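You operate a simulated robot arm through the tools that you are given. There is no shell and no other tool.

You run a simulated robot arm. Do the job below in one go: nothing can be reset, and whatever is moved stays where it is left.

JOB
Clamp the dusty orange tomato in the slide gauge and brush it clean.
Fine: use the purple brush and put it back; open the teal slide only when it is clean and return the tomato to its cell in the tray at N23. Set down upright: brush.
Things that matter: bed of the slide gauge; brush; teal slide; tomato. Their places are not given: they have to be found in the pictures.

Only the result counts: the job must be done as asked and must still hold three seconds after the hand-in. Knocking over, shifting, dropping, spilling or breaking anything else fails it.

ROBOT AND FRAMES
A 7-joint arm with a two-finger parallel gripper, fixed in place. Base frame: the origin is at the foot of the arm, x ahead of it, y to its left, z up; the work surface is at about z = 0.74. Units: m, rad, N and s.
With the tool pointing down near the work surface it reaches from about 0.3 to 0.68 m from the base axis. Its first joint turns from -1.152 to 1.152 rad. Payload 1.57 kg.
The tool frame sits at the grasp point between the pads (the TCP): z along the fingers, y along the line on which they close. The tips reach 0.03 m beyond it. Largest opening 0.11 m; finger width 0.024, thickness 0.012; the body of the gripper, 0.048 by 0.112 m, starts 0.078 m behind the TCP.
Orientation is that of the tool frame in the base frame, as a unit quaternion [w, x, y, z]. With the fingers straight down and closing along the base's y, the tool's x points along the base's -x, its y along +y and its z along -z.

CONTROLS
- The arm moves only by the tool nudge_tool. Its argument "moves" is a list that holds one entry, the list of rows, each a list of 7 numbers: the shift along the base's x, y, z in m, then the turn, a rotation vector about the base's x, y, z in rad, then the closure, from 0 (fully open) to 1 (shut). In form: [[[tx, ty, tz, ax, ay, az, gripper], ...]]. A call has 1 to 20 rows; each row shifts and turns the commanded pose from where the row before left it. Each row takes 0.2 s and may step no farther than 0.05 m and 0.15 rad from the row before; otherwise, or with a gripper value out of range, the whole call is refused. A pose out of reach is approached as far as the arm can. The call stops where the force on the tool passes 90 N (or 10 N more than at its start, if that is more) or the arm is blocked; 0.2 s more then pass. Each finger travels about 0.108 m/s and halts on what it meets, pressing with about 31 N; the grip force reading is that of the motor and also rises with nothing between the fingers. The clock runs only during rows and for 0.2 s after the last one: add rows that do not move to give the fingers time. It gives the time, the measured TCP pose, the force on the tool (base axes), the opening and the grip force at its end, in the units of the frame above (readings bear some noise), with the torque about the TCP (base axes, N m) and any sound that the robot's microphone picked up.
- Cameras (640 x 400 px; columns grow to the right, rows downward): "scene" is fixed at [0.1573, -0.4035, 1.3926]; the picture's right is [0.75, -0.67, 0.00], its down [-0.46, -0.52, -0.72] and it looks along [0.48, 0.54, -0.69] (base axes); focal length 322 px, centre (320, 200). "wrist" rides on the gripper at [0.07, 0.016, -0.141] in the tool frame; the picture's right is [-0.23, 0.97, 0.00], its down [-0.86, -0.20, -0.48] and it looks along [-0.47, -0.11, 0.88] (tool axes); focal length 222 px, centre (320, 200).
- snapshot(camera): a new picture of that camera. The clock stands still meanwhile.
- probe_pixels(camera, pixels): there is no depth. For up to 12 entries [column, row, z] of the newest picture of that camera ("zoom" is the newest enlarged one), the place [x, y] in the base frame at which the ray of that pixel passes the height z, good to about 0.002 m, but the place of the scene camera against the robot may be out by one fixed shift of up to 0.012 m in any direction. The clock stands still meanwhile.
- zoom(camera, box): a new picture of the part [left, top, right, bottom] of that camera's present view, enlarged. The clock stands still meanwhile.
- hand_in(): hands the job in; it is judged then, once.

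Unless the task says otherwise, let go and move clear before handing in.

The tools are called after "Call:" as a command line: name --argument value ..., lists and objects as JSON in quotes. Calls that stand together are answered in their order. nudge_tool: Moves the arm, as the interface text tells. Its arguments: {"type":"object","properties":{"moves":{"type":"array"}},"required":["moves"]} The other tools are called the same way: snapshot (camera) takes a picture; probe_pixels (camera, pixels) gives the place at which the rays of pixels pass given heights; zoom (camera, box) takes an enlarged picture of a part of a camera's view; hand_in () hands the job in.

At the start:

```text
time_s: 0.0
tool_pos: [0.3832, 0.042, 1.037]
orientation: [0.0, 0.0, 1.0, 0.0]
wrist_force: [-1.2, 0.0, 0.0]
wrist_torque: [-0.01, -0.04, -0.01]
opening: 0.1101
grip_force: 0.2
```

scene: 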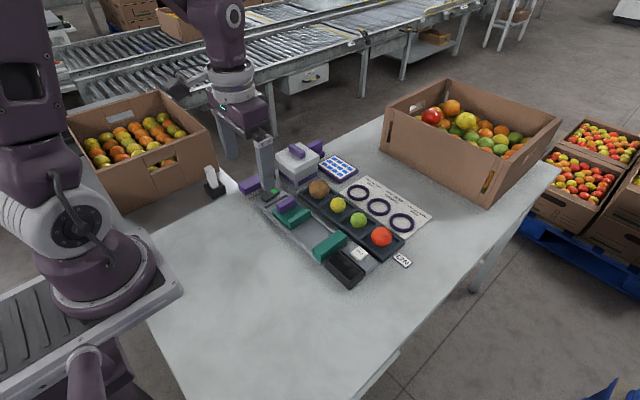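
wrist: 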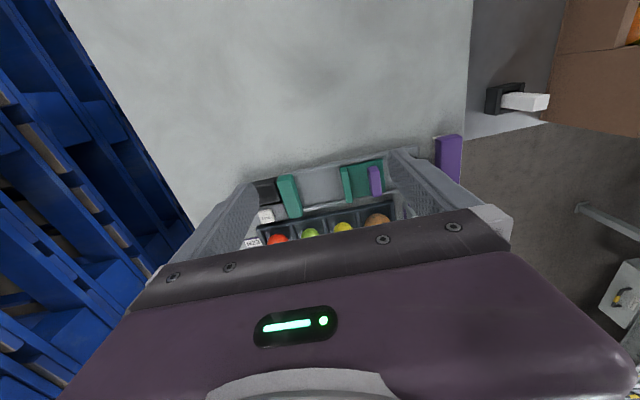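

The scene picture shows a tray with four fruits (brown at 318,188, yellow 338,204, green 358,219, red 381,236), a gauge with teal slides, and purple items. I will enlarge the work area to tell them apart.

Call:
zoom --camera "scene" --box '[230, 130, 430, 290]'

Call:
zoom --camera "wrist" --box '[220, 120, 480, 260]'

```text
2.50 times, centred on (330, 210) of scene
```

zoom: 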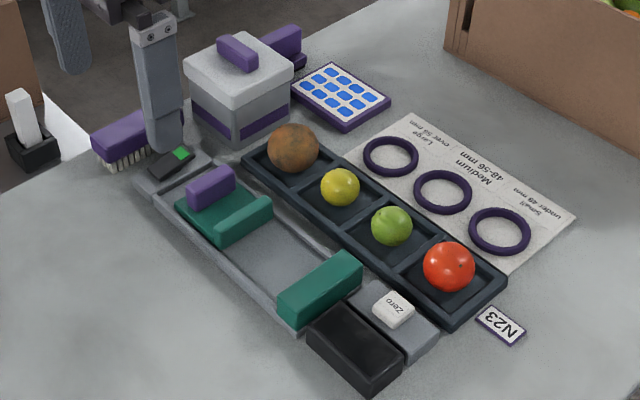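

```text
2.46 times, centred on (350, 190) of wrist
```

zoom: 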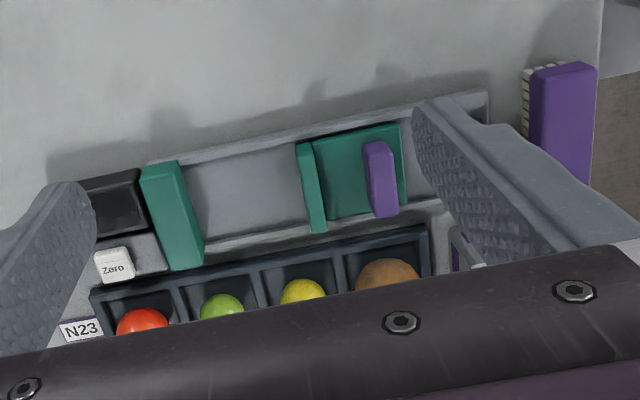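

The dusty tomato is the brown one in the tray's far cell (zoom 293,148). The brush lies with its bristles at zoom (125,140), and the slide with its purple knob is at zoom (210,190). I'll probe rough positions from the scene picture.

Call:
probe_pixels --camera "scene" --pixels '[[319.2, 189.2, 0.77], [338, 205, 0.77], [358.8, 220.4, 0.77], [381.6, 236.4, 0.77], [286, 205, 0.79], [299, 218, 0.78], [330, 245, 0.78], [343, 269, 0.77], [250, 184, 0.78], [359, 253, 0.76], [402, 260, 0.74], [312, 195, 0.74]]'

Call:
zoom --camera "scene" --box '[225, 150, 325, 212]'

Call:
zoom --camera "scene" --box '[270, 180, 390, 255]'

```text
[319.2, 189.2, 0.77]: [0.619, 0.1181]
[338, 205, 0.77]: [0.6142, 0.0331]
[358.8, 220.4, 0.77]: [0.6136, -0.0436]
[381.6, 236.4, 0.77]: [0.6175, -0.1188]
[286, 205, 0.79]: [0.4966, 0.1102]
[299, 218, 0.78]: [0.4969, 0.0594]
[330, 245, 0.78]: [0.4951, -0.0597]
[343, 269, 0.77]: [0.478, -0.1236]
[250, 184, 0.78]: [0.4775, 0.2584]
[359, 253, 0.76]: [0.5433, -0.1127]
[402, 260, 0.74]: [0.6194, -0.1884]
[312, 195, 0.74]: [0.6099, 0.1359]
```

```text
6.40 times, centred on (275, 181) of scene
```

zoom: 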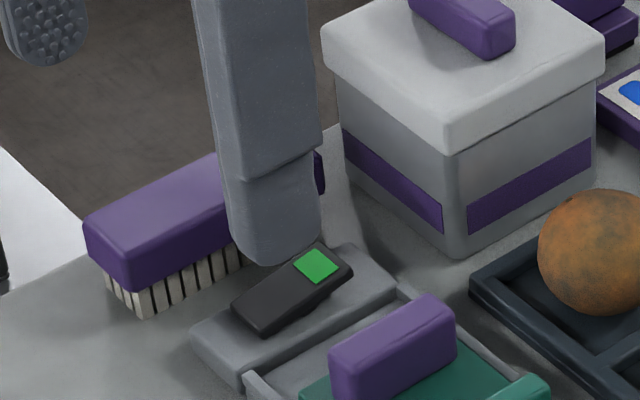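

```text
5.33 times, centred on (330, 218) of scene
```

zoom: 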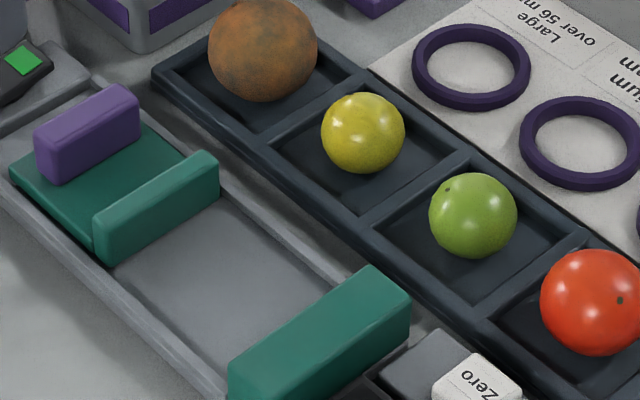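

Rough layout: the tray runs along y at x≈0.615, with the tomato cell at y≈0.118. The gauge lies along y at x≈0.495 and the brush is near (0.48, 0.26). I'll move the arm to get wrist views that fix these more precisely.

Call:
nudge_tool --moves '[[[0.03, 0.02, 0, 0, 0, 0, 0], [0.03, 0.02, 0, 0, 0, 0, 0], [0, 0, 0, 0, 0, 0, 0], [0, 0, 0, 0, 0, 0, 0]]]'

Call:
snapshot --camera "wrist"

Call:
snapshot --camera "scene"

```text
time_s: 1.0
tool_pos: [0.4409, 0.0839, 1.0381]
orientation: [-0.001, 0.0, 1.0, 0.0]
wrist_force: [-0.3, 0.7, -0.3]
wrist_torque: [-0.02, -0.01, 0.0]
opening: 0.11
grip_force: 0.0
```

```text
taken
```

wrist: 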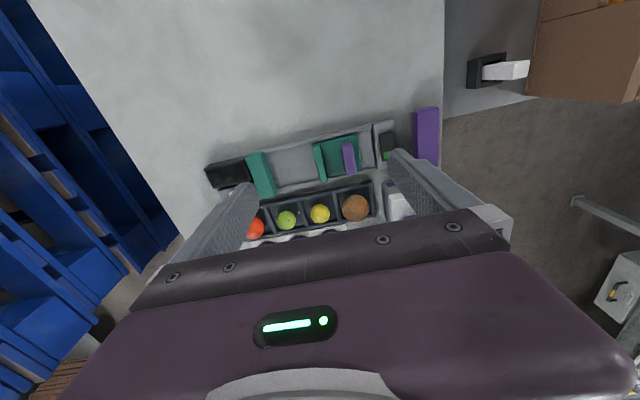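

```text
taken
```

scene: 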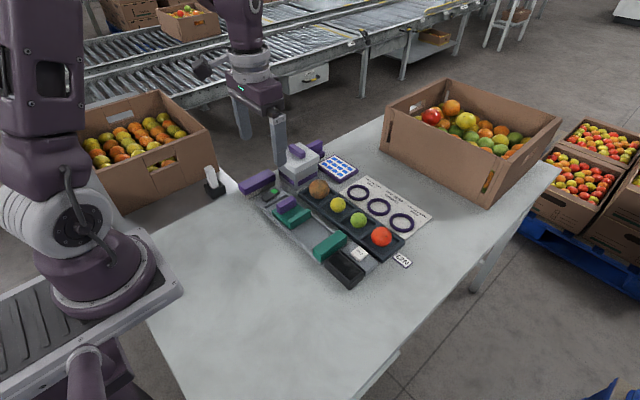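

The wrist now shows the tomato at (355,207), the slide at (338,157) and the brush at (427,135). I'll enlarge both views.

Call:
zoom --camera "wrist" --box '[190, 100, 450, 245]'

Call:
zoom --camera "scene" --box '[225, 150, 325, 212]'

```text
2.46 times, centred on (320, 172) of wrist
```

zoom: 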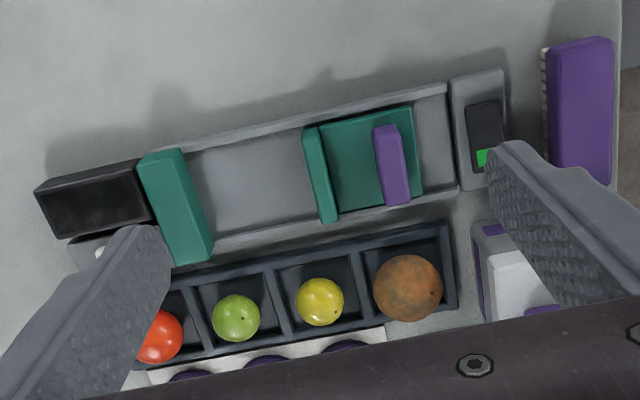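

```text
6.40 times, centred on (275, 181) of scene
```

zoom: 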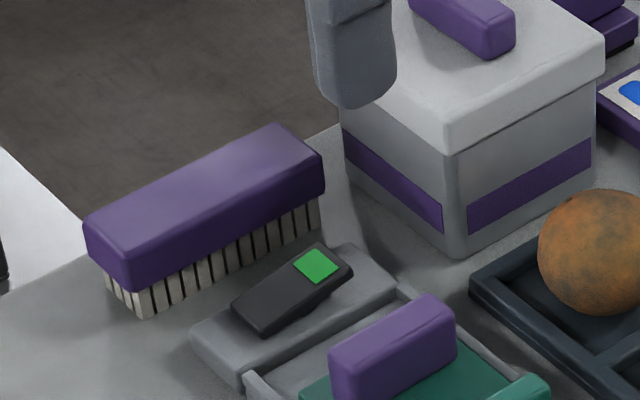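

I'll probe the main points in the wrist picture and compare them with the scene to work out heights and offset.

Call:
zoom --camera "wrist" --box '[190, 100, 450, 245]'

Call:
probe_pixels --camera "zoom" --pixels '[[408, 288, 0.775], [320, 302, 0.77], [448, 222, 0.76], [459, 308, 0.76], [392, 165, 0.79], [384, 126, 0.79], [407, 203, 0.79], [320, 175, 0.775], [175, 205, 0.78], [585, 105, 0.78], [557, 45, 0.78], [611, 40, 0.78]]'

Call:
zoom --camera "scene" --box '[225, 150, 325, 212]'

Call:
probe_pixels --camera "zoom" --pixels '[[602, 252, 0.775], [472, 280, 0.76], [330, 345, 0.79], [430, 297, 0.79], [455, 320, 0.79], [335, 372, 0.79], [85, 222, 0.78], [130, 260, 0.78], [322, 165, 0.78], [275, 124, 0.78], [145, 318, 0.74], [322, 230, 0.74]]'

```text
2.46 times, centred on (320, 172) of wrist
```

zoom: 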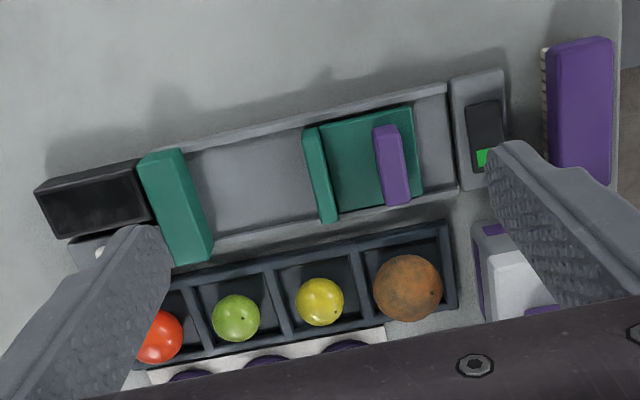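

```text
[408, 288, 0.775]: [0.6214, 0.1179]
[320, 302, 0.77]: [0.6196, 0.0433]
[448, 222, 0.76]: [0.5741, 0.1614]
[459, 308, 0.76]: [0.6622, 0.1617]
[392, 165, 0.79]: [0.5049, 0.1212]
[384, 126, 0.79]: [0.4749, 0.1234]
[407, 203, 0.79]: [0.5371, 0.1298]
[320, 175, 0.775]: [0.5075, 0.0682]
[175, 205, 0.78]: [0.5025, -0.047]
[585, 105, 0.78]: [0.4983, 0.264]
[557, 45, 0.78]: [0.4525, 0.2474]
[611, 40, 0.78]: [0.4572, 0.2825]
```

```text
6.40 times, centred on (275, 181) of scene
```

zoom: 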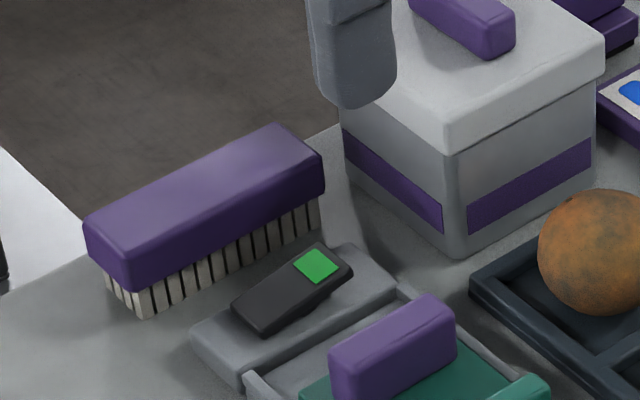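

```text
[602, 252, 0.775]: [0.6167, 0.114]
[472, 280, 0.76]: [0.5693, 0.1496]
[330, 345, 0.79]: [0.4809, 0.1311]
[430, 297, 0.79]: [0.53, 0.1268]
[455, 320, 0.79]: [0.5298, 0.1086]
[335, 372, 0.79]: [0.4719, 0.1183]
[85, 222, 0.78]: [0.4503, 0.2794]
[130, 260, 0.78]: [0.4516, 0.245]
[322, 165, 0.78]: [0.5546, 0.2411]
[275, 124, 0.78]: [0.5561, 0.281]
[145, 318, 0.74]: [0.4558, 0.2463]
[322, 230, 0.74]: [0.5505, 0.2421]
```

Wrist and scene agree within about 5 mm. The tomato is at ≈(0.621, 0.118), the knob at ≈(0.505, 0.122) and the brush spans x 0.452–0.556, y≈0.247–0.281. I'll go lower over the gauge for a closer view.

Call:
nudge_tool --moves '[[[0.01, 0, -0.04, 0, 0, 0, 0], [0.01, 0, -0.04, 0, 0, 0, 0], [0.01, 0, -0.03, 0, 0, 0, 0], [0, 0, 0, 0, 0, 0, 0], [0, 0, 0, 0, 0, 0, 0]]]'

Call:
snapshot --camera "wrist"

Call:
zoom --camera "wrist" --box '[190, 80, 450, 242]'

```text
time_s: 2.2
tool_pos: [0.474, 0.0819, 0.9277]
orientation: [0.0, 0.0, 1.0, -0.001]
wrist_force: [-0.4, -0.3, -0.4]
wrist_torque: [0.0, 0.0, -0.03]
opening: 0.1101
grip_force: 0.1
```

```text
taken
```

wrist: 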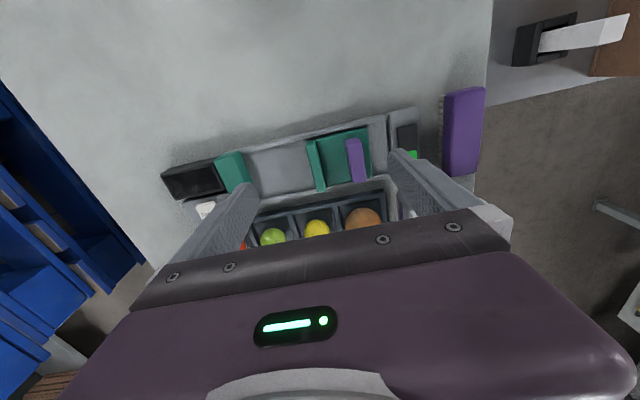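

```text
2.46 times, centred on (320, 161) of wrist
```

zoom: 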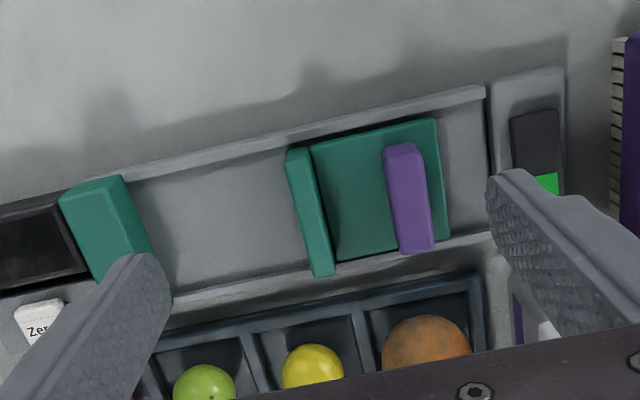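

The knob (zoom 384–435, 143–252), the slide jaw (287–334, 148–277) and the fixed jaw are visible here. I'll move sideways for a stereo baseline and probe both views.

Call:
probe_pixels --camera "zoom" --pixels '[[384, 148, 0.78], [414, 143, 0.78], [435, 248, 0.78], [401, 252, 0.78], [287, 152, 0.78], [308, 148, 0.78], [334, 273, 0.78], [314, 277, 0.78], [122, 176, 0.78], [485, 86, 0.76], [445, 238, 0.75], [438, 118, 0.75]]'

Call:
nudge_tool --moves '[[[0, -0.04, 0, 0, 0, 0, 0], [0, -0.04, 0, 0, 0, 0, 0], [0, -0.04, 0, 0, 0, 0, 0], [0, 0, 0, 0, 0, 0, 0], [0, 0, 0, 0, 0, 0, 0]]]'

Call:
zoom --camera "wrist" --box '[240, 80, 500, 242]'

```text
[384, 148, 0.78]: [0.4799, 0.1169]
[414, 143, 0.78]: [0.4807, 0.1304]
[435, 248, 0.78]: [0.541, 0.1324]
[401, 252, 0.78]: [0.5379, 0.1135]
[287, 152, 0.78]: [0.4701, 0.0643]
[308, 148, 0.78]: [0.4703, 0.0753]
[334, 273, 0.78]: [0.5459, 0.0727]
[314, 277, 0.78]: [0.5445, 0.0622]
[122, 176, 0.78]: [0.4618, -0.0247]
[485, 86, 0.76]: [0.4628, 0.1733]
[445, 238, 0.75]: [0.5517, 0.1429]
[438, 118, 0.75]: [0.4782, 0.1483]
```

```text
time_s: 3.4
tool_pos: [0.4747, -0.036, 0.9277]
orientation: [0.0, 0.001, 1.0, 0.0]
wrist_force: [0.2, 0.3, -0.2]
wrist_torque: [0.0, -0.01, -0.01]
opening: 0.1101
grip_force: 0.0
```

```text
2.46 times, centred on (370, 161) of wrist
```

zoom: 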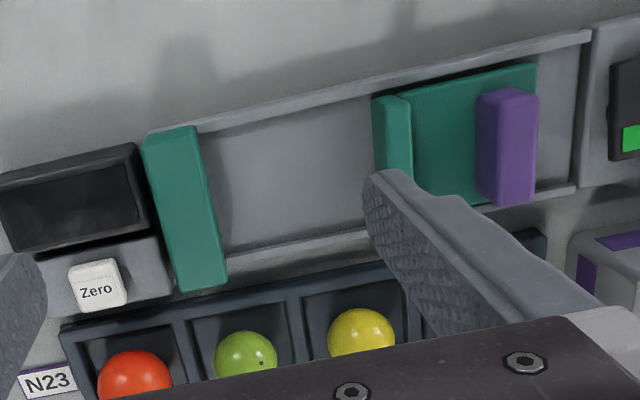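

I'll zoom in on the slide and knob for cleaner corners.

Call:
zoom --camera "wrist" --box '[380, 100, 476, 160]'

Call:
probe_pixels --camera "zoom" --pixels '[[320, 200, 0.78]]'

Call:
zoom --camera "wrist" --box '[240, 110, 352, 200]'

```text
6.67 times, centred on (428, 130) of wrist
```

zoom: 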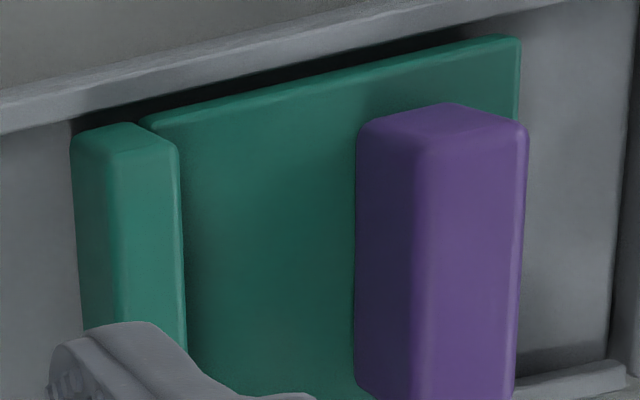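

```text
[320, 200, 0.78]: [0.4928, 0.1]
```

```text
4.44 times, centred on (296, 155) of wrist
```

zoom: 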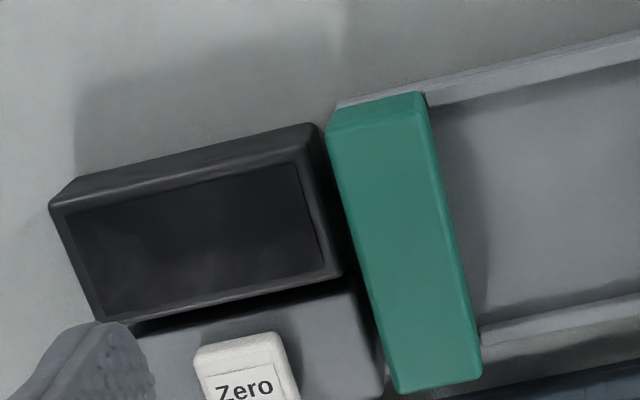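

Call:
snapshot --camera "wrist"

Call:
probe_pixels --camera "wrist" --pixels '[[443.75, 122.5, 0.78], [458.6, 119.2, 0.78], [443.75, 122.5, 0.8], [458.6, 119.2, 0.8], [433.5, 120.7, 0.78], [397.5, 122, 0.78], [406.5, 122.5, 0.78], [391, 121, 0.78], [391, 121, 0.75], [457.5, 106, 0.75], [320.8, 130.6, 0.78], [332, 194.5, 0.78]]'

```text
taken
```

wrist: 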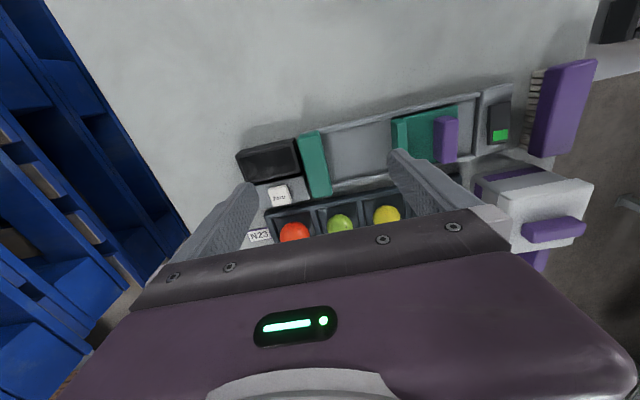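

```text
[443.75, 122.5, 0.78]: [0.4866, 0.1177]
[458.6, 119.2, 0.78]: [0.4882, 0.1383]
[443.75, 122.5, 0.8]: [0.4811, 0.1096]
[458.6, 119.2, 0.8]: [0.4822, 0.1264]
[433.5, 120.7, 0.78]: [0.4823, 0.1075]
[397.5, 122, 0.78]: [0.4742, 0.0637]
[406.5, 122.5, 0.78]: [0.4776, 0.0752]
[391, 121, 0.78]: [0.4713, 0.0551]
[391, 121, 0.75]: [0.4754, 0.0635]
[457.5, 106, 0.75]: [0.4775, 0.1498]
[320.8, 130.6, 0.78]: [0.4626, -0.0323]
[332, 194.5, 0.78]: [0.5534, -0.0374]
```

Stereo gives: knob top ≈0.79 at (0.507, 0.123), slide jaw inner face y≈0.064, fixed jaw inner face y≈-0.033, jaw tops ≈0.78. I'll turn the tool 90° so the fingers close along x, clear of the white box, and move it above the tomato.

Call:
nudge_tool --moves '[[[0.0133, 0.014, 0, 0, 0, 0.1428, 0], [0.0133, 0.014, 0, 0, 0, 0.1428, 0], [0.0133, 0.014, 0, 0, 0, 0.1428, 0], [0.0133, 0.014, 0, 0, 0, 0.1428, 0], [0.0133, 0.014, 0, 0, 0, 0.1428, 0], [0.0133, 0.014, 0, 0, 0, 0.1428, 0], [0.0133, 0.014, 0, 0, 0, 0.1428, 0], [0.0133, 0.014, 0, 0, 0, 0.1428, 0], [0.0133, 0.014, 0, 0, 0, 0.1428, 0], [0.0133, 0.014, 0, 0, 0, 0.1428, 0], [0.0133, 0.014, 0, 0, 0, 0.1428, 0], [0, 0, 0, 0, 0, 0, 0], [0, 0, 0, 0, 0, 0, 0]]]'

Call:
snapshot --camera "wrist"

Call:
snapshot --camera "scene"

```text
time_s: 6.2
tool_pos: [0.6209, 0.1159, 0.9283]
orientation: [-0.001, -0.707, 0.707, 0.0]
wrist_force: [0.3, -0.4, 0.5]
wrist_torque: [0.02, 0.0, 0.05]
opening: 0.1098
grip_force: 0.1
```

```text
taken
```

wrist: 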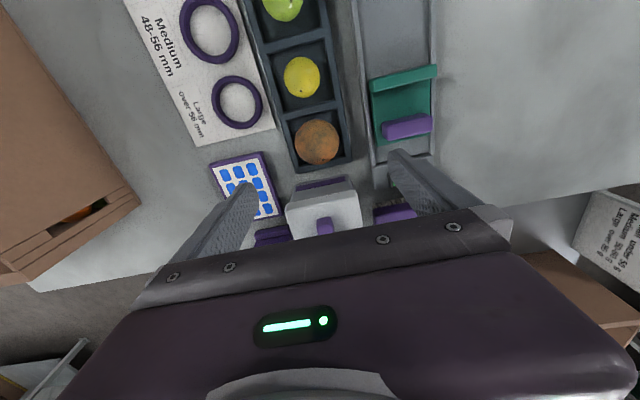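

```text
taken
```

scene: 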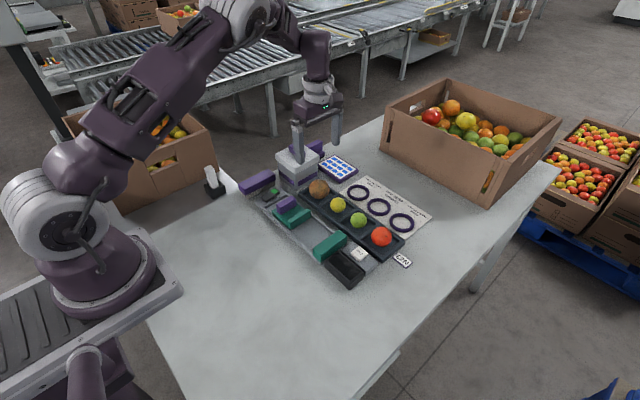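

The turn worked and the tomato shows at (317,142), between the open fingers. I'll zoom to measure its centre and the tray walls.

Call:
zoom --camera "wrist" --box '[240, 90, 400, 190]'

Call:
probe_pixels --camera "zoom" --pixels '[[311, 206, 0.775], [311, 206, 0.785], [224, 206, 0.775], [399, 206, 0.775], [311, 120, 0.775], [311, 295, 0.775], [180, 130, 0.76], [443, 270, 0.76], [237, 328, 0.76], [415, 130, 0.76]]'

```text
4.00 times, centred on (320, 140) of wrist
```

zoom: 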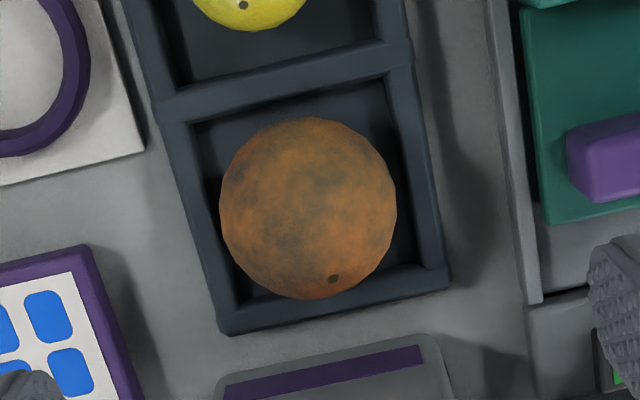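

```text
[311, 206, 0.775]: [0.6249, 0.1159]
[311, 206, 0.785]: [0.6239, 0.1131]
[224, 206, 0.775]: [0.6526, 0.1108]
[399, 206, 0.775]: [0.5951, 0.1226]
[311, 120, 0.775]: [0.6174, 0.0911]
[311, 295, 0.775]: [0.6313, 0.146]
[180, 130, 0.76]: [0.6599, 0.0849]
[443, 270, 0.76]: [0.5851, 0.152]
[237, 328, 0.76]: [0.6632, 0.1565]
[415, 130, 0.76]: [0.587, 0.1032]
```

Combining views, the tomato centre is ≈(0.626, 0.118), z≈0.77, about 59 mm across; the tray wall tops are at about 0.755. I'll pre-close to about 90 mm and descend until the tips are just above the walls.

Call:
nudge_tool --moves '[[[0.005, 0.002, -0.03, 0, 0, 0, 0.18], [0, 0, -0.03, 0, 0, 0, 0.18], [0, 0, -0.03, 0, 0, 0, 0.18], [0, 0, -0.02, 0, 0, 0, 0.18], [0, 0, 0, 0, 0, 0, 0.18], [0, 0, 0, 0, 0, 0, 0.18]]]'

Call:
snapshot --camera "wrist"

Call:
zoom --camera "scene" --box '[270, 140, 370, 220]'

```text
time_s: 7.6
tool_pos: [0.625, 0.1202, 0.818]
orientation: [-0.001, -0.707, 0.707, -0.001]
wrist_force: [0.7, 0.0, 0.4]
wrist_torque: [-0.02, 0.0, -0.02]
opening: 0.0902
grip_force: 0.0
```

```text
taken
```

wrist: 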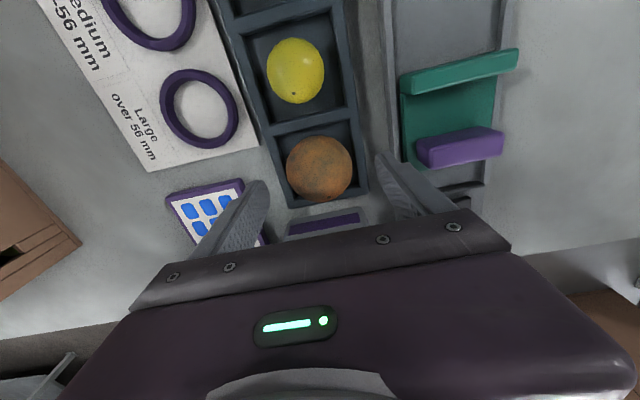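

```text
5.00 times, centred on (320, 180) of scene
```

zoom: 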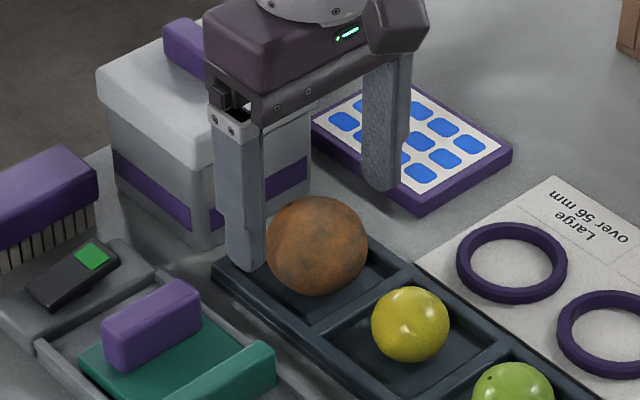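

The tomato sits between the fingers at (319,168). I'll check its centre once more from this close view.

Call:
zoom --camera "wrist" --box '[256, 120, 384, 200]'

Call:
probe_pixels --camera "wrist" --pixels '[[319, 168.5, 0.77], [319, 168.5, 0.775], [286, 168, 0.77], [353, 168, 0.77], [320, 136, 0.77], [319, 202, 0.77]]'

```text
5.00 times, centred on (320, 160) of wrist
```

zoom: 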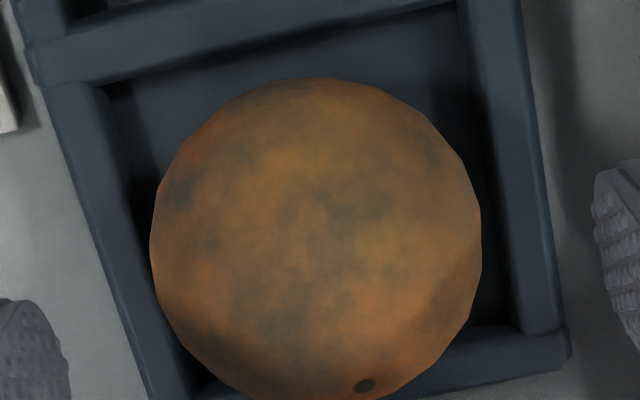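

```text
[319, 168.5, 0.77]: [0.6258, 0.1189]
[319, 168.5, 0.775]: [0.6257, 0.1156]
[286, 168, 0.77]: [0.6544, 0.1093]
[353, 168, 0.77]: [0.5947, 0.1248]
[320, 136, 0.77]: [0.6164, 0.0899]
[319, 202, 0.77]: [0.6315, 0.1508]
```

The centre is confirmed at ≈(0.6257, 0.118). I'll go down to TCP z≈0.79 and close gently in stages.

Call:
nudge_tool --moves '[[[0.0005, -0.001, -0.015, 0, 0, 0, 0.18], [0, 0, -0.013, 0, 0, 0, 0.18], [0, 0, 0, 0, 0, 0, 0.18], [0, 0, 0, 0, 0, 0, 0.3], [0, 0, 0, 0, 0, 0, 0.4], [0, 0, 0, 0, 0, 0, 0.46], [0, 0, 0, 0, 0, 0, 0.5], [0, 0, 0, 0, 0, 0, 0.5]]]'

Call:
snapshot --camera "wrist"

```text
time_s: 9.4
tool_pos: [0.6242, 0.1191, 0.7903]
orientation: [0.0, -0.707, 0.707, 0.0]
wrist_force: [0.8, 0.3, 0.3]
wrist_torque: [0.02, 0.0, 0.02]
opening: 0.0594
grip_force: 16.4
```

```text
taken
```

wrist: 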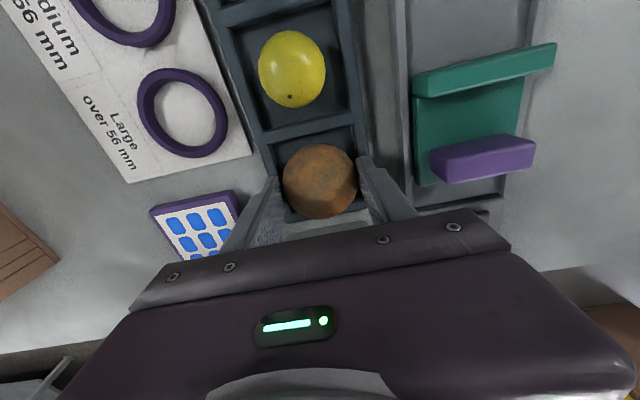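

The fingers hold the tomato at 59.4 mm. I'll firm the grip slightly and lift it straight up.

Call:
nudge_tool --moves '[[[0, 0, 0, 0, 0, 0, 0.55], [0, 0, 0, 0, 0, 0, 0.55], [0, 0, 0.01, 0, 0, 0, 0.55], [0, 0, 0.02, 0, 0, 0, 0.55], [0, 0, 0.03, 0, 0, 0, 0.55], [0, 0, 0.04, 0, 0, 0, 0.55], [0, 0, 0, 0, 0, 0, 0.55]]]'

Call:
snapshot --camera "wrist"

Call:
snapshot --camera "scene"

```text
time_s: 11.0
tool_pos: [0.6253, 0.1162, 0.8925]
orientation: [0.0, 0.707, -0.707, 0.001]
wrist_force: [0.6, -0.7, -0.7]
wrist_torque: [0.0, -0.01, 0.02]
opening: 0.059
grip_force: 15.5
```

```text
taken
```

wrist: 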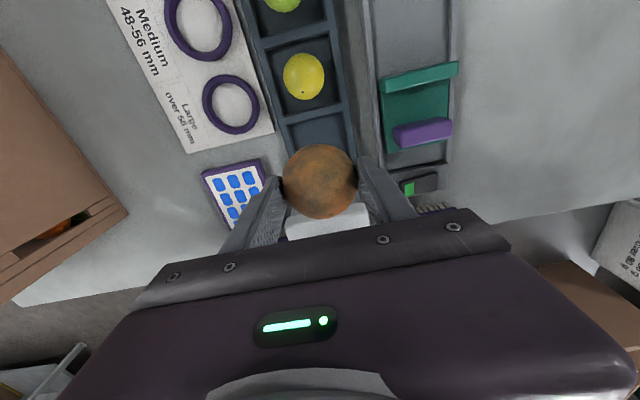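

```text
taken
```

scene: 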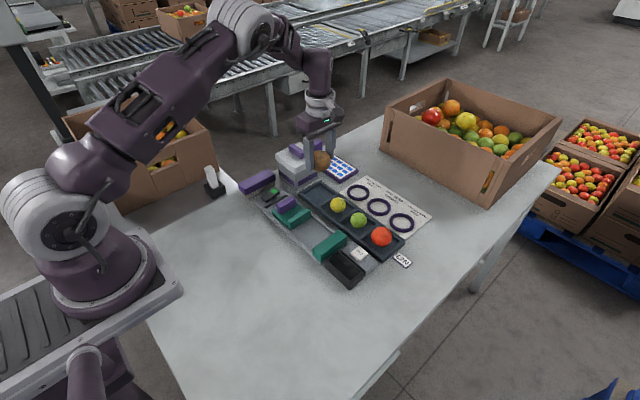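

The tomato is held at (319,181) and its cell is empty. I'll carry it at this height to above the bed, near the fixed jaw.

Call:
nudge_tool --moves '[[[-0.025, -0.025, 0, 0, 0, 0, 0.55], [-0.03, -0.03, 0, 0, 0, 0, 0.55], [-0.03, -0.03, 0, 0, 0, 0, 0.55], [-0.032, -0.03, 0, 0, 0, 0, 0.55], [0, 0, 0, 0, 0, 0, 0.55], [0, 0, 0, 0, 0, 0, 0.55]]]'

Call:
snapshot --camera "wrist"

Call:
zoom --camera "scene" --box '[240, 150, 400, 290]'

```text
time_s: 12.4
tool_pos: [0.5109, 0.0038, 0.8895]
orientation: [0.0, -0.707, 0.707, 0.0]
wrist_force: [0.2, -0.1, -1.6]
wrist_torque: [0.0, 0.06, 0.01]
opening: 0.059
grip_force: 16.2
```

```text
taken
```

wrist: 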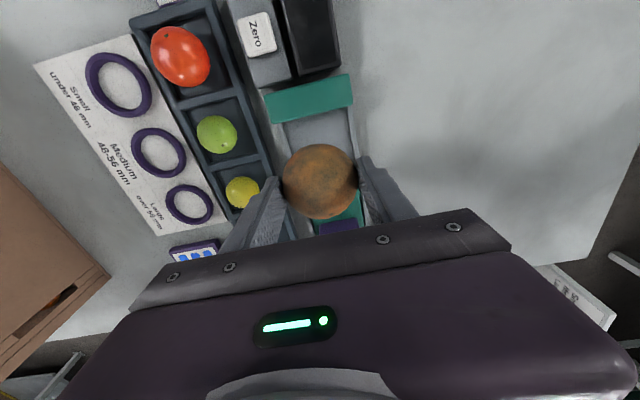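

```text
2.86 times, centred on (320, 220) of scene
```

zoom: 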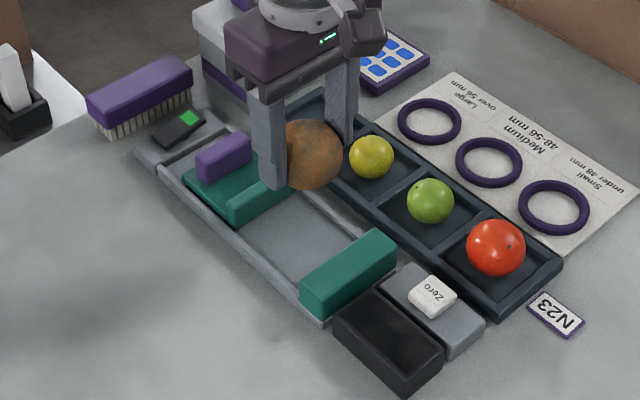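

I'll probe the fixed jaw's inner edge and the bed's width in this view to aim the placement.

Call:
zoom --camera "wrist" --box '[230, 60, 390, 160]'

Call:
probe_pixels --camera "wrist" --pixels '[[274, 122, 0.78], [354, 103, 0.78], [274, 122, 0.77], [354, 103, 0.77], [265, 95, 0.78], [352, 75, 0.78], [283, 128, 0.75], [350, 112, 0.75]]'

```text
4.00 times, centred on (310, 110) of wrist
```

zoom: 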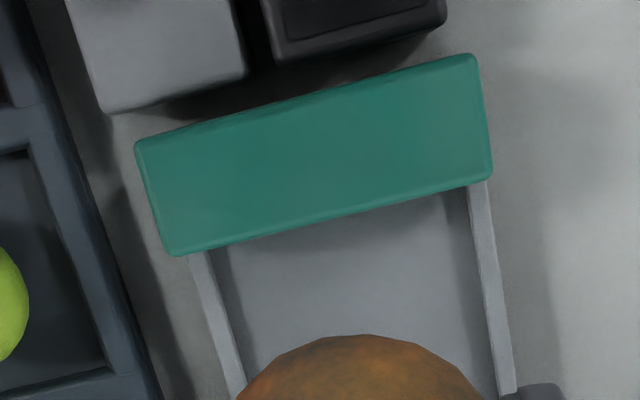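

```text
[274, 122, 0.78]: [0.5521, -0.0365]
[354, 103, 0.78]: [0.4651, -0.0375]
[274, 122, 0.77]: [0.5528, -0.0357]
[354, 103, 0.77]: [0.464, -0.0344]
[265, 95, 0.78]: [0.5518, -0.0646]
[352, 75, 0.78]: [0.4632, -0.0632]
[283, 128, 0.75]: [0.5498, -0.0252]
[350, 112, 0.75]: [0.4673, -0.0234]
```

The fixed jaw's inner face is at y≈-0.036 and the bed centre at x≈0.508. I'll shift slightly and lower to just above the bed, then come down in small steps watching the force.

Call:
nudge_tool --moves '[[[-0.003, -0.005, -0.02, 0, 0, 0, 0.55], [0, 0, -0.03, 0, 0, 0, 0.55], [0, 0, -0.02, 0, 0, 0, 0.55], [0, 0, 0, 0, 0, 0, 0.55], [0, 0, 0, 0, 0, 0, 0.55]]]'

Call:
snapshot --camera "wrist"

Call:
zoom --camera "scene" --box '[260, 180, 360, 260]'

```text
time_s: 13.6
tool_pos: [0.5054, -0.0006, 0.8197]
orientation: [0.0, -0.707, 0.707, 0.0]
wrist_force: [-0.1, 0.1, -1.1]
wrist_torque: [-0.01, 0.01, -0.01]
opening: 0.0591
grip_force: 16.0
```

```text
taken
```

wrist: 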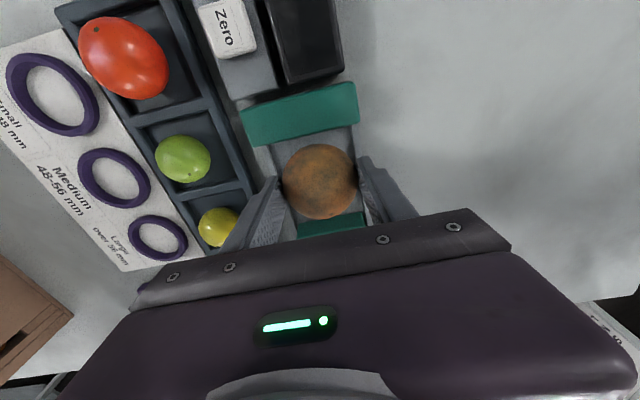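

```text
5.00 times, centred on (310, 220) of scene
```

zoom: 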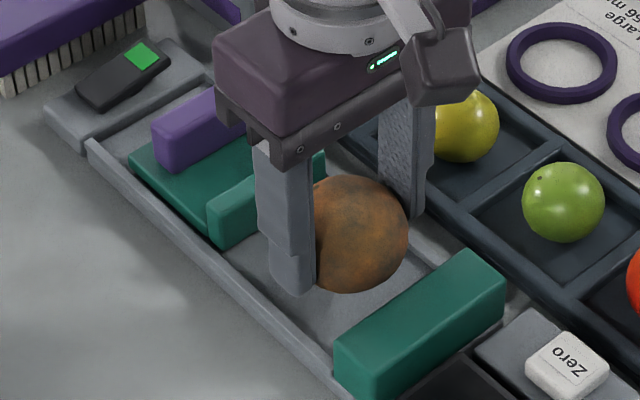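

There is a visible gap between the tomato and both jaws. I'll check the jaw edge here before the final descent.

Call:
probe_pixels --camera "wrist" --pixels '[[249, 147, 0.78], [357, 122, 0.78], [249, 147, 0.775], [357, 122, 0.775], [319, 181, 0.8], [242, 117, 0.78]]'

Call:
nudge_tool --moves '[[[0.0015, 0, -0.005, 0, 0, 0, 0.55], [0, 0, -0.005, 0, 0, 0, 0.55], [0, 0, 0, 0, 0, 0, 0.55]]]'

```text
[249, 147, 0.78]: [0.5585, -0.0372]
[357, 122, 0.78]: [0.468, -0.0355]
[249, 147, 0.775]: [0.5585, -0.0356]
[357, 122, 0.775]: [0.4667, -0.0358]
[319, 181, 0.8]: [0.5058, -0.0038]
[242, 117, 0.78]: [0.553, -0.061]
```

```text
time_s: 14.4
tool_pos: [0.5056, -0.0029, 0.8094]
orientation: [0.0, 0.707, -0.707, 0.0]
wrist_force: [0.1, 0.3, -1.0]
wrist_torque: [0.04, 0.01, 0.01]
opening: 0.0591
grip_force: 16.0
```

Force is still just the tomato's weight at z=0.809. I'll continue down in 3 mm steps.

Call:
nudge_tool --moves '[[[0.001, 0.001, -0.003, 0, 0, 0, 0.55], [0, 0, -0.003, 0, 0, 0, 0.55], [0, 0, 0, 0, 0, 0, 0.55]]]'

Call:
nudge_tool --moves '[[[0, 0, -0.002, 0, 0, 0, 0.55], [0, 0, 0, 0, 0, 0, 0.55]]]'

```text
time_s: 15.2
tool_pos: [0.5071, -0.001, 0.8041]
orientation: [0.0, 0.708, -0.707, -0.001]
wrist_force: [0.1, 0.4, -0.7]
wrist_torque: [0.02, 0.0, 0.0]
opening: 0.059
grip_force: 15.9
```

```text
time_s: 15.8
tool_pos: [0.505, -0.0023, 0.8012]
orientation: [0.0, -0.707, 0.707, 0.0]
wrist_force: [-0.4, 0.5, -0.4]
wrist_torque: [0.02, 0.0, 0.0]
opening: 0.0589
grip_force: 16.3
```

Call:
nudge_tool --moves '[[[0, 0, -0.002, 0, 0, 0, 0.55], [0, 0, 0, 0, 0, 0, 0.55]]]'

Call:
zoom --camera "scene" --box '[260, 180, 360, 260]'

```text
time_s: 16.4
tool_pos: [0.5065, -0.0005, 0.799]
orientation: [0.0, 0.707, -0.707, -0.001]
wrist_force: [0.3, -1.0, -0.2]
wrist_torque: [0.01, 0.02, 0.0]
opening: 0.0591
grip_force: 16.0
```

```text
5.00 times, centred on (310, 220) of scene
```

zoom: 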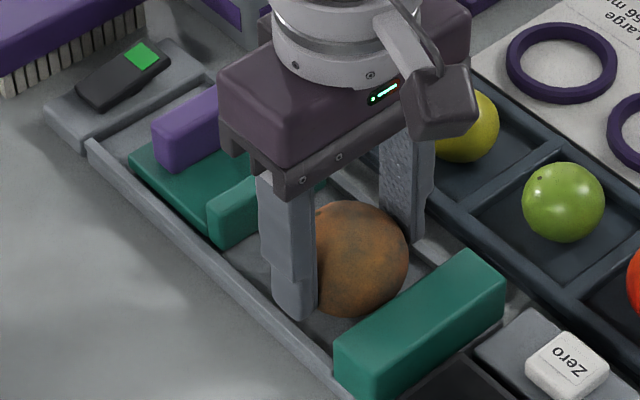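

There is no clear contact yet at z=0.799, so I'll continue in 2 mm steps.

Call:
nudge_tool --moves '[[[0, 0, -0.002, 0, 0, 0, 0.55], [0, 0, 0, 0, 0, 0, 0.55]]]'

Call:
nudge_tool --moves '[[[0, 0, -0.0015, 0, 0, 0, 0.55], [0, 0, 0, 0, 0, 0, 0.55]]]'

```text
time_s: 17.0
tool_pos: [0.5057, -0.0012, 0.7974]
orientation: [0.0, 0.707, -0.707, 0.001]
wrist_force: [-0.2, 0.0, -0.7]
wrist_torque: [-0.01, 0.04, 0.02]
opening: 0.0591
grip_force: 15.6
```

```text
time_s: 17.6
tool_pos: [0.5066, -0.0003, 0.7971]
orientation: [0.0, 0.708, -0.707, -0.001]
wrist_force: [-4.7, 0.2, 17.0]
wrist_torque: [0.02, 0.14, 0.02]
opening: 0.0591
grip_force: 16.4
```

Contact: 17 N upward at z≈0.797, so the tomato rests on the bed. I'll ease up 1 mm, open slowly, and look.

Call:
nudge_tool --moves '[[[0, 0, 0.001, 0, 0, 0, 0.55], [0, 0, 0, 0, 0, 0, 0.5], [0, 0, 0, 0, 0, 0, 0.46], [0, 0, 0, 0, 0, 0, 0.44], [0, 0, 0, 0, 0, 0, 0.4], [0, 0, 0, 0, 0, 0, 0.35], [0, 0, 0, 0, 0, 0, 0.35]]]'

Call:
snapshot --camera "wrist"

Call:
zoom --camera "scene" --box '[260, 180, 360, 260]'

```text
time_s: 19.2
tool_pos: [0.5064, 0.0, 0.7972]
orientation: [0.0, 0.708, -0.707, 0.0]
wrist_force: [0.4, 0.1, -1.0]
wrist_torque: [0.0, 0.02, -0.02]
opening: 0.0713
grip_force: 0.1
```

```text
taken
```

wrist: 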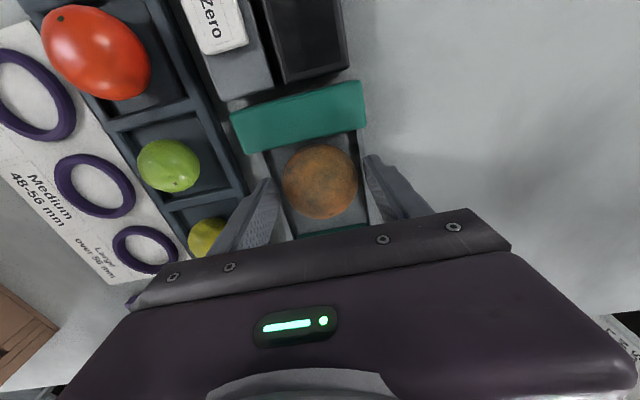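

```text
5.00 times, centred on (310, 220) of scene
```

zoom: 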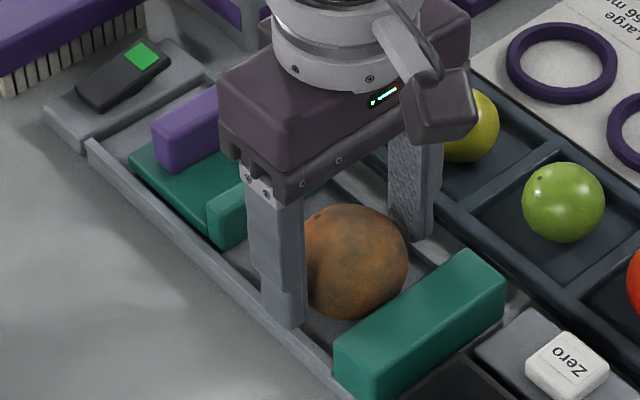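

The tomato stays put after release. I'll rise clear and turn the tool back so the fingers close along y over the slide's knob.

Call:
nudge_tool --moves '[[[0, 0, 0.02, 0, 0, 0, 0.35], [0, 0, 0.04, 0, 0, 0, 0.35], [0, 0, 0.04, 0, 0, 0, 0.3], [0, 0.011, 0, 0, 0, -0.1428, 0.3], [0, 0.011, 0, 0, 0, -0.1428, 0.3], [0, 0.011, 0, 0, 0, -0.1428, 0.3], [0, 0.011, 0, 0, 0, -0.1428, 0.3], [0, 0.011, 0, 0, 0, -0.1428, 0.3], [0, 0.011, 0, 0, 0, -0.1428, 0.3], [0, 0.011, 0, 0, 0, -0.1428, 0.4], [0, 0.011, 0, 0, 0, -0.1428, 0.5], [0, 0.011, 0, 0, 0, -0.1428, 0.5], [0, 0.011, 0, 0, 0, -0.1428, 0.5], [0.001, 0.012, 0, 0, 0, -0.1428, 0.5], [0, 0, 0, 0, 0, 0, 0.5], [0, 0, 0, 0, 0, 0, 0.5]]]'

Call:
snapshot --camera "wrist"

Call:
zoom --camera "wrist" --box '[220, 80, 420, 205]'

Call:
zoom --camera "scene" --box '[240, 150, 400, 290]'

```text
time_s: 22.6
tool_pos: [0.5081, 0.1202, 0.8958]
orientation: [0.001, 0.001, 1.0, 0.0]
wrist_force: [-0.3, -0.8, 1.1]
wrist_torque: [-0.01, -0.01, -0.01]
opening: 0.0552
grip_force: 0.0
```

```text
taken
```

wrist: 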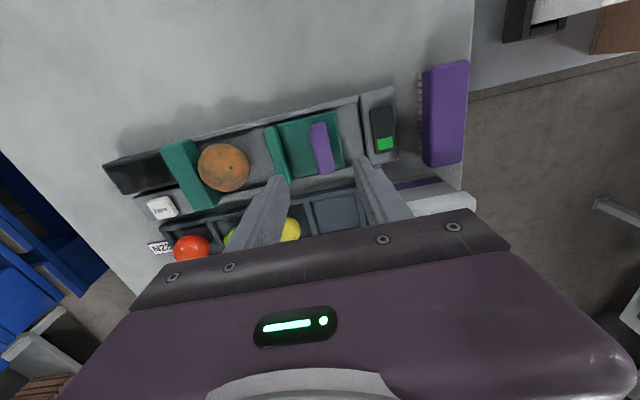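

```text
3.20 times, centred on (320, 142) of wrist
```

zoom: 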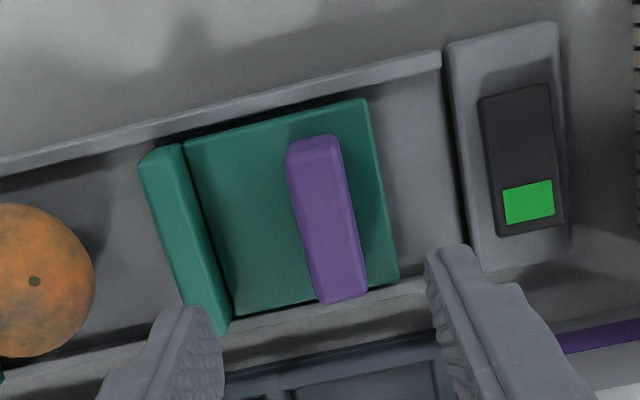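

```text
2.86 times, centred on (320, 220) of scene
```

zoom: 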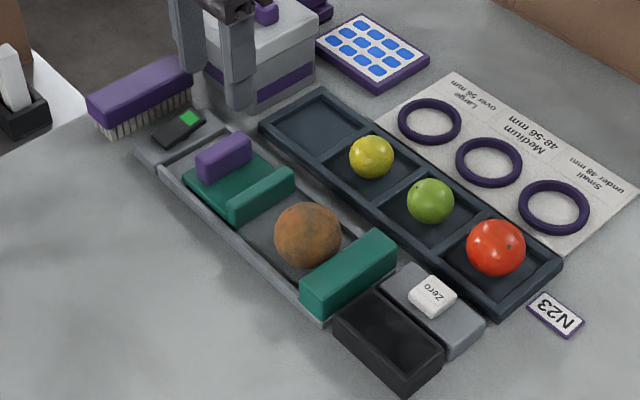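

The tomato is on the bed by the fixed jaw, and the knob is at wrist ≈(322,149). I'll probe the knob's corners before descending.

Call:
probe_pixels --camera "wrist" --pixels '[[310.6, 127, 0.79], [326.2, 125.1, 0.79], [334.4, 170.75, 0.79], [320.3, 173.9, 0.79], [323, 149, 0.79], [224, 167, 0.777], [265, 128, 0.78], [292.5, 178, 0.78]]'

```text
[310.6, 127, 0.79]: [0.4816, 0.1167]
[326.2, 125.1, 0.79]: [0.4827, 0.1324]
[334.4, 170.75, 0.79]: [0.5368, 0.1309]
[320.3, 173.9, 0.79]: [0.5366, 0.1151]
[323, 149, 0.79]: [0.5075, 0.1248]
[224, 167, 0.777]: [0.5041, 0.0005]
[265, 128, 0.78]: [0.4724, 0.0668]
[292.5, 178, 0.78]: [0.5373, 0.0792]
```

Knob centre is (0.509, 0.124), 15 mm wide. I'll descend around it and close gently.

Call:
nudge_tool --moves '[[[0, 0.004, -0.03, 0, 0, 0, 0.5], [0, 0, -0.03, 0, 0, 0, 0.5], [0, 0, -0.02, 0, 0, 0, 0.5], [0, 0, -0.015, 0, 0, 0, 0.5], [0, 0, 0, 0, 0, 0, 0.5], [0, 0, 0, 0, 0, 0, 0.5]]]'

Call:
zoom --camera "wrist" --box '[200, 80, 420, 218]'

Call:
zoom --camera "scene" --box '[240, 160, 340, 240]'

```text
time_s: 24.0
tool_pos: [0.5087, 0.1235, 0.7999]
orientation: [0.0, 0.0, 1.0, 0.0]
wrist_force: [-0.4, 0.2, -0.1]
wrist_torque: [0.02, -0.01, 0.01]
opening: 0.0551
grip_force: 0.1
```

```text
2.90 times, centred on (310, 149) of wrist
```

zoom: 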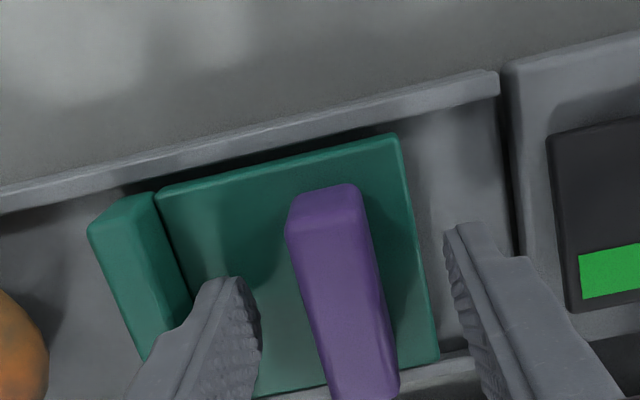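

```text
5.00 times, centred on (290, 200) of scene
```

zoom: 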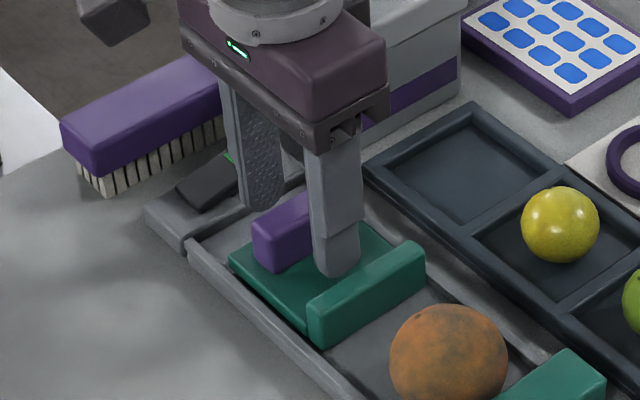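

The fingers straddle the knob. I'll lower 3 mm and close on it with moderate force.

Call:
nudge_tool --moves '[[[0, 0, -0.003, 0, 0, 0, 0.6], [0, 0, 0, 0, 0, 0, 0.75], [0, 0, 0, 0, 0, 0, 0.85], [0, 0, 0, 0, 0, 0, 0.92], [0, 0, 0, 0, 0, 0, 0.92], [0, 0, 0, 0, 0, 0, 0.92]]]'

Call:
zoom --camera "scene" --box '[240, 160, 340, 240]'

```text
time_s: 25.4
tool_pos: [0.511, 0.1229, 0.7988]
orientation: [0.0, 0.0, 1.0, 0.0]
wrist_force: [1.8, -18.6, 1.0]
wrist_torque: [-0.14, -0.07, 0.36]
opening: 0.0199
grip_force: 33.6
```

```text
5.00 times, centred on (290, 200) of scene
```

zoom: 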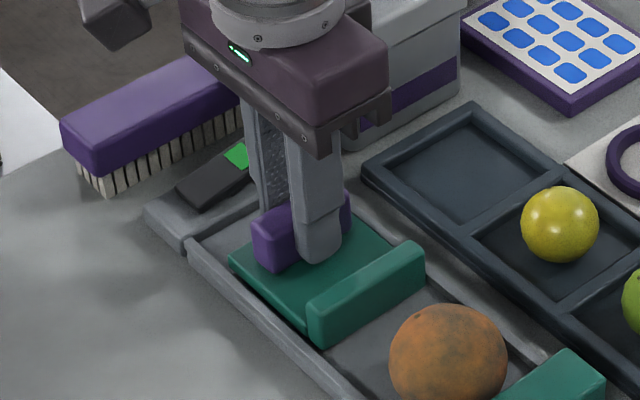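

The knob is gripped (opening 19.9 mm), and an 18 N side force shows the slide has friction. Roughly 40 mm of travel is expected, so I'll slide it toward -y in modest steps first.

Call:
nudge_tool --moves '[[[0, -0.003, 0, 0, 0, 0, 0.92], [0, -0.004, 0, 0, 0, 0, 0.92], [0, -0.004, 0, 0, 0, 0, 0.92], [0, -0.004, 0, 0, 0, 0, 0.92], [0, 0, 0, 0, 0, 0, 0.92]]]'

Call:
zoom --camera "scene" --box '[240, 160, 340, 240]'

```text
time_s: 26.6
tool_pos: [0.5089, 0.1097, 0.7988]
orientation: [0.001, 0.0, 1.0, 0.0]
wrist_force: [13.5, 2.4, -18.0]
wrist_torque: [0.0, -1.03, -0.05]
opening: 0.02
grip_force: 34.0
```

```text
5.00 times, centred on (290, 200) of scene
```

zoom: 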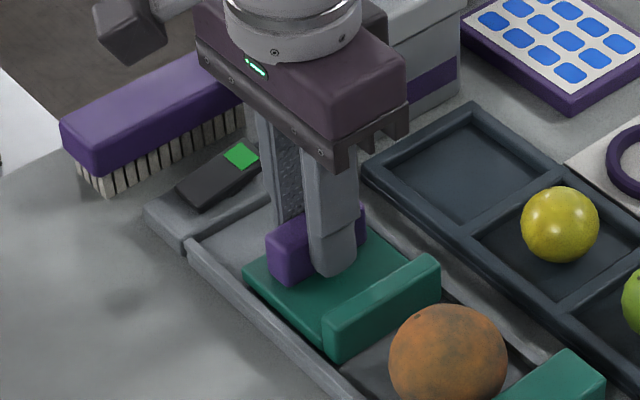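

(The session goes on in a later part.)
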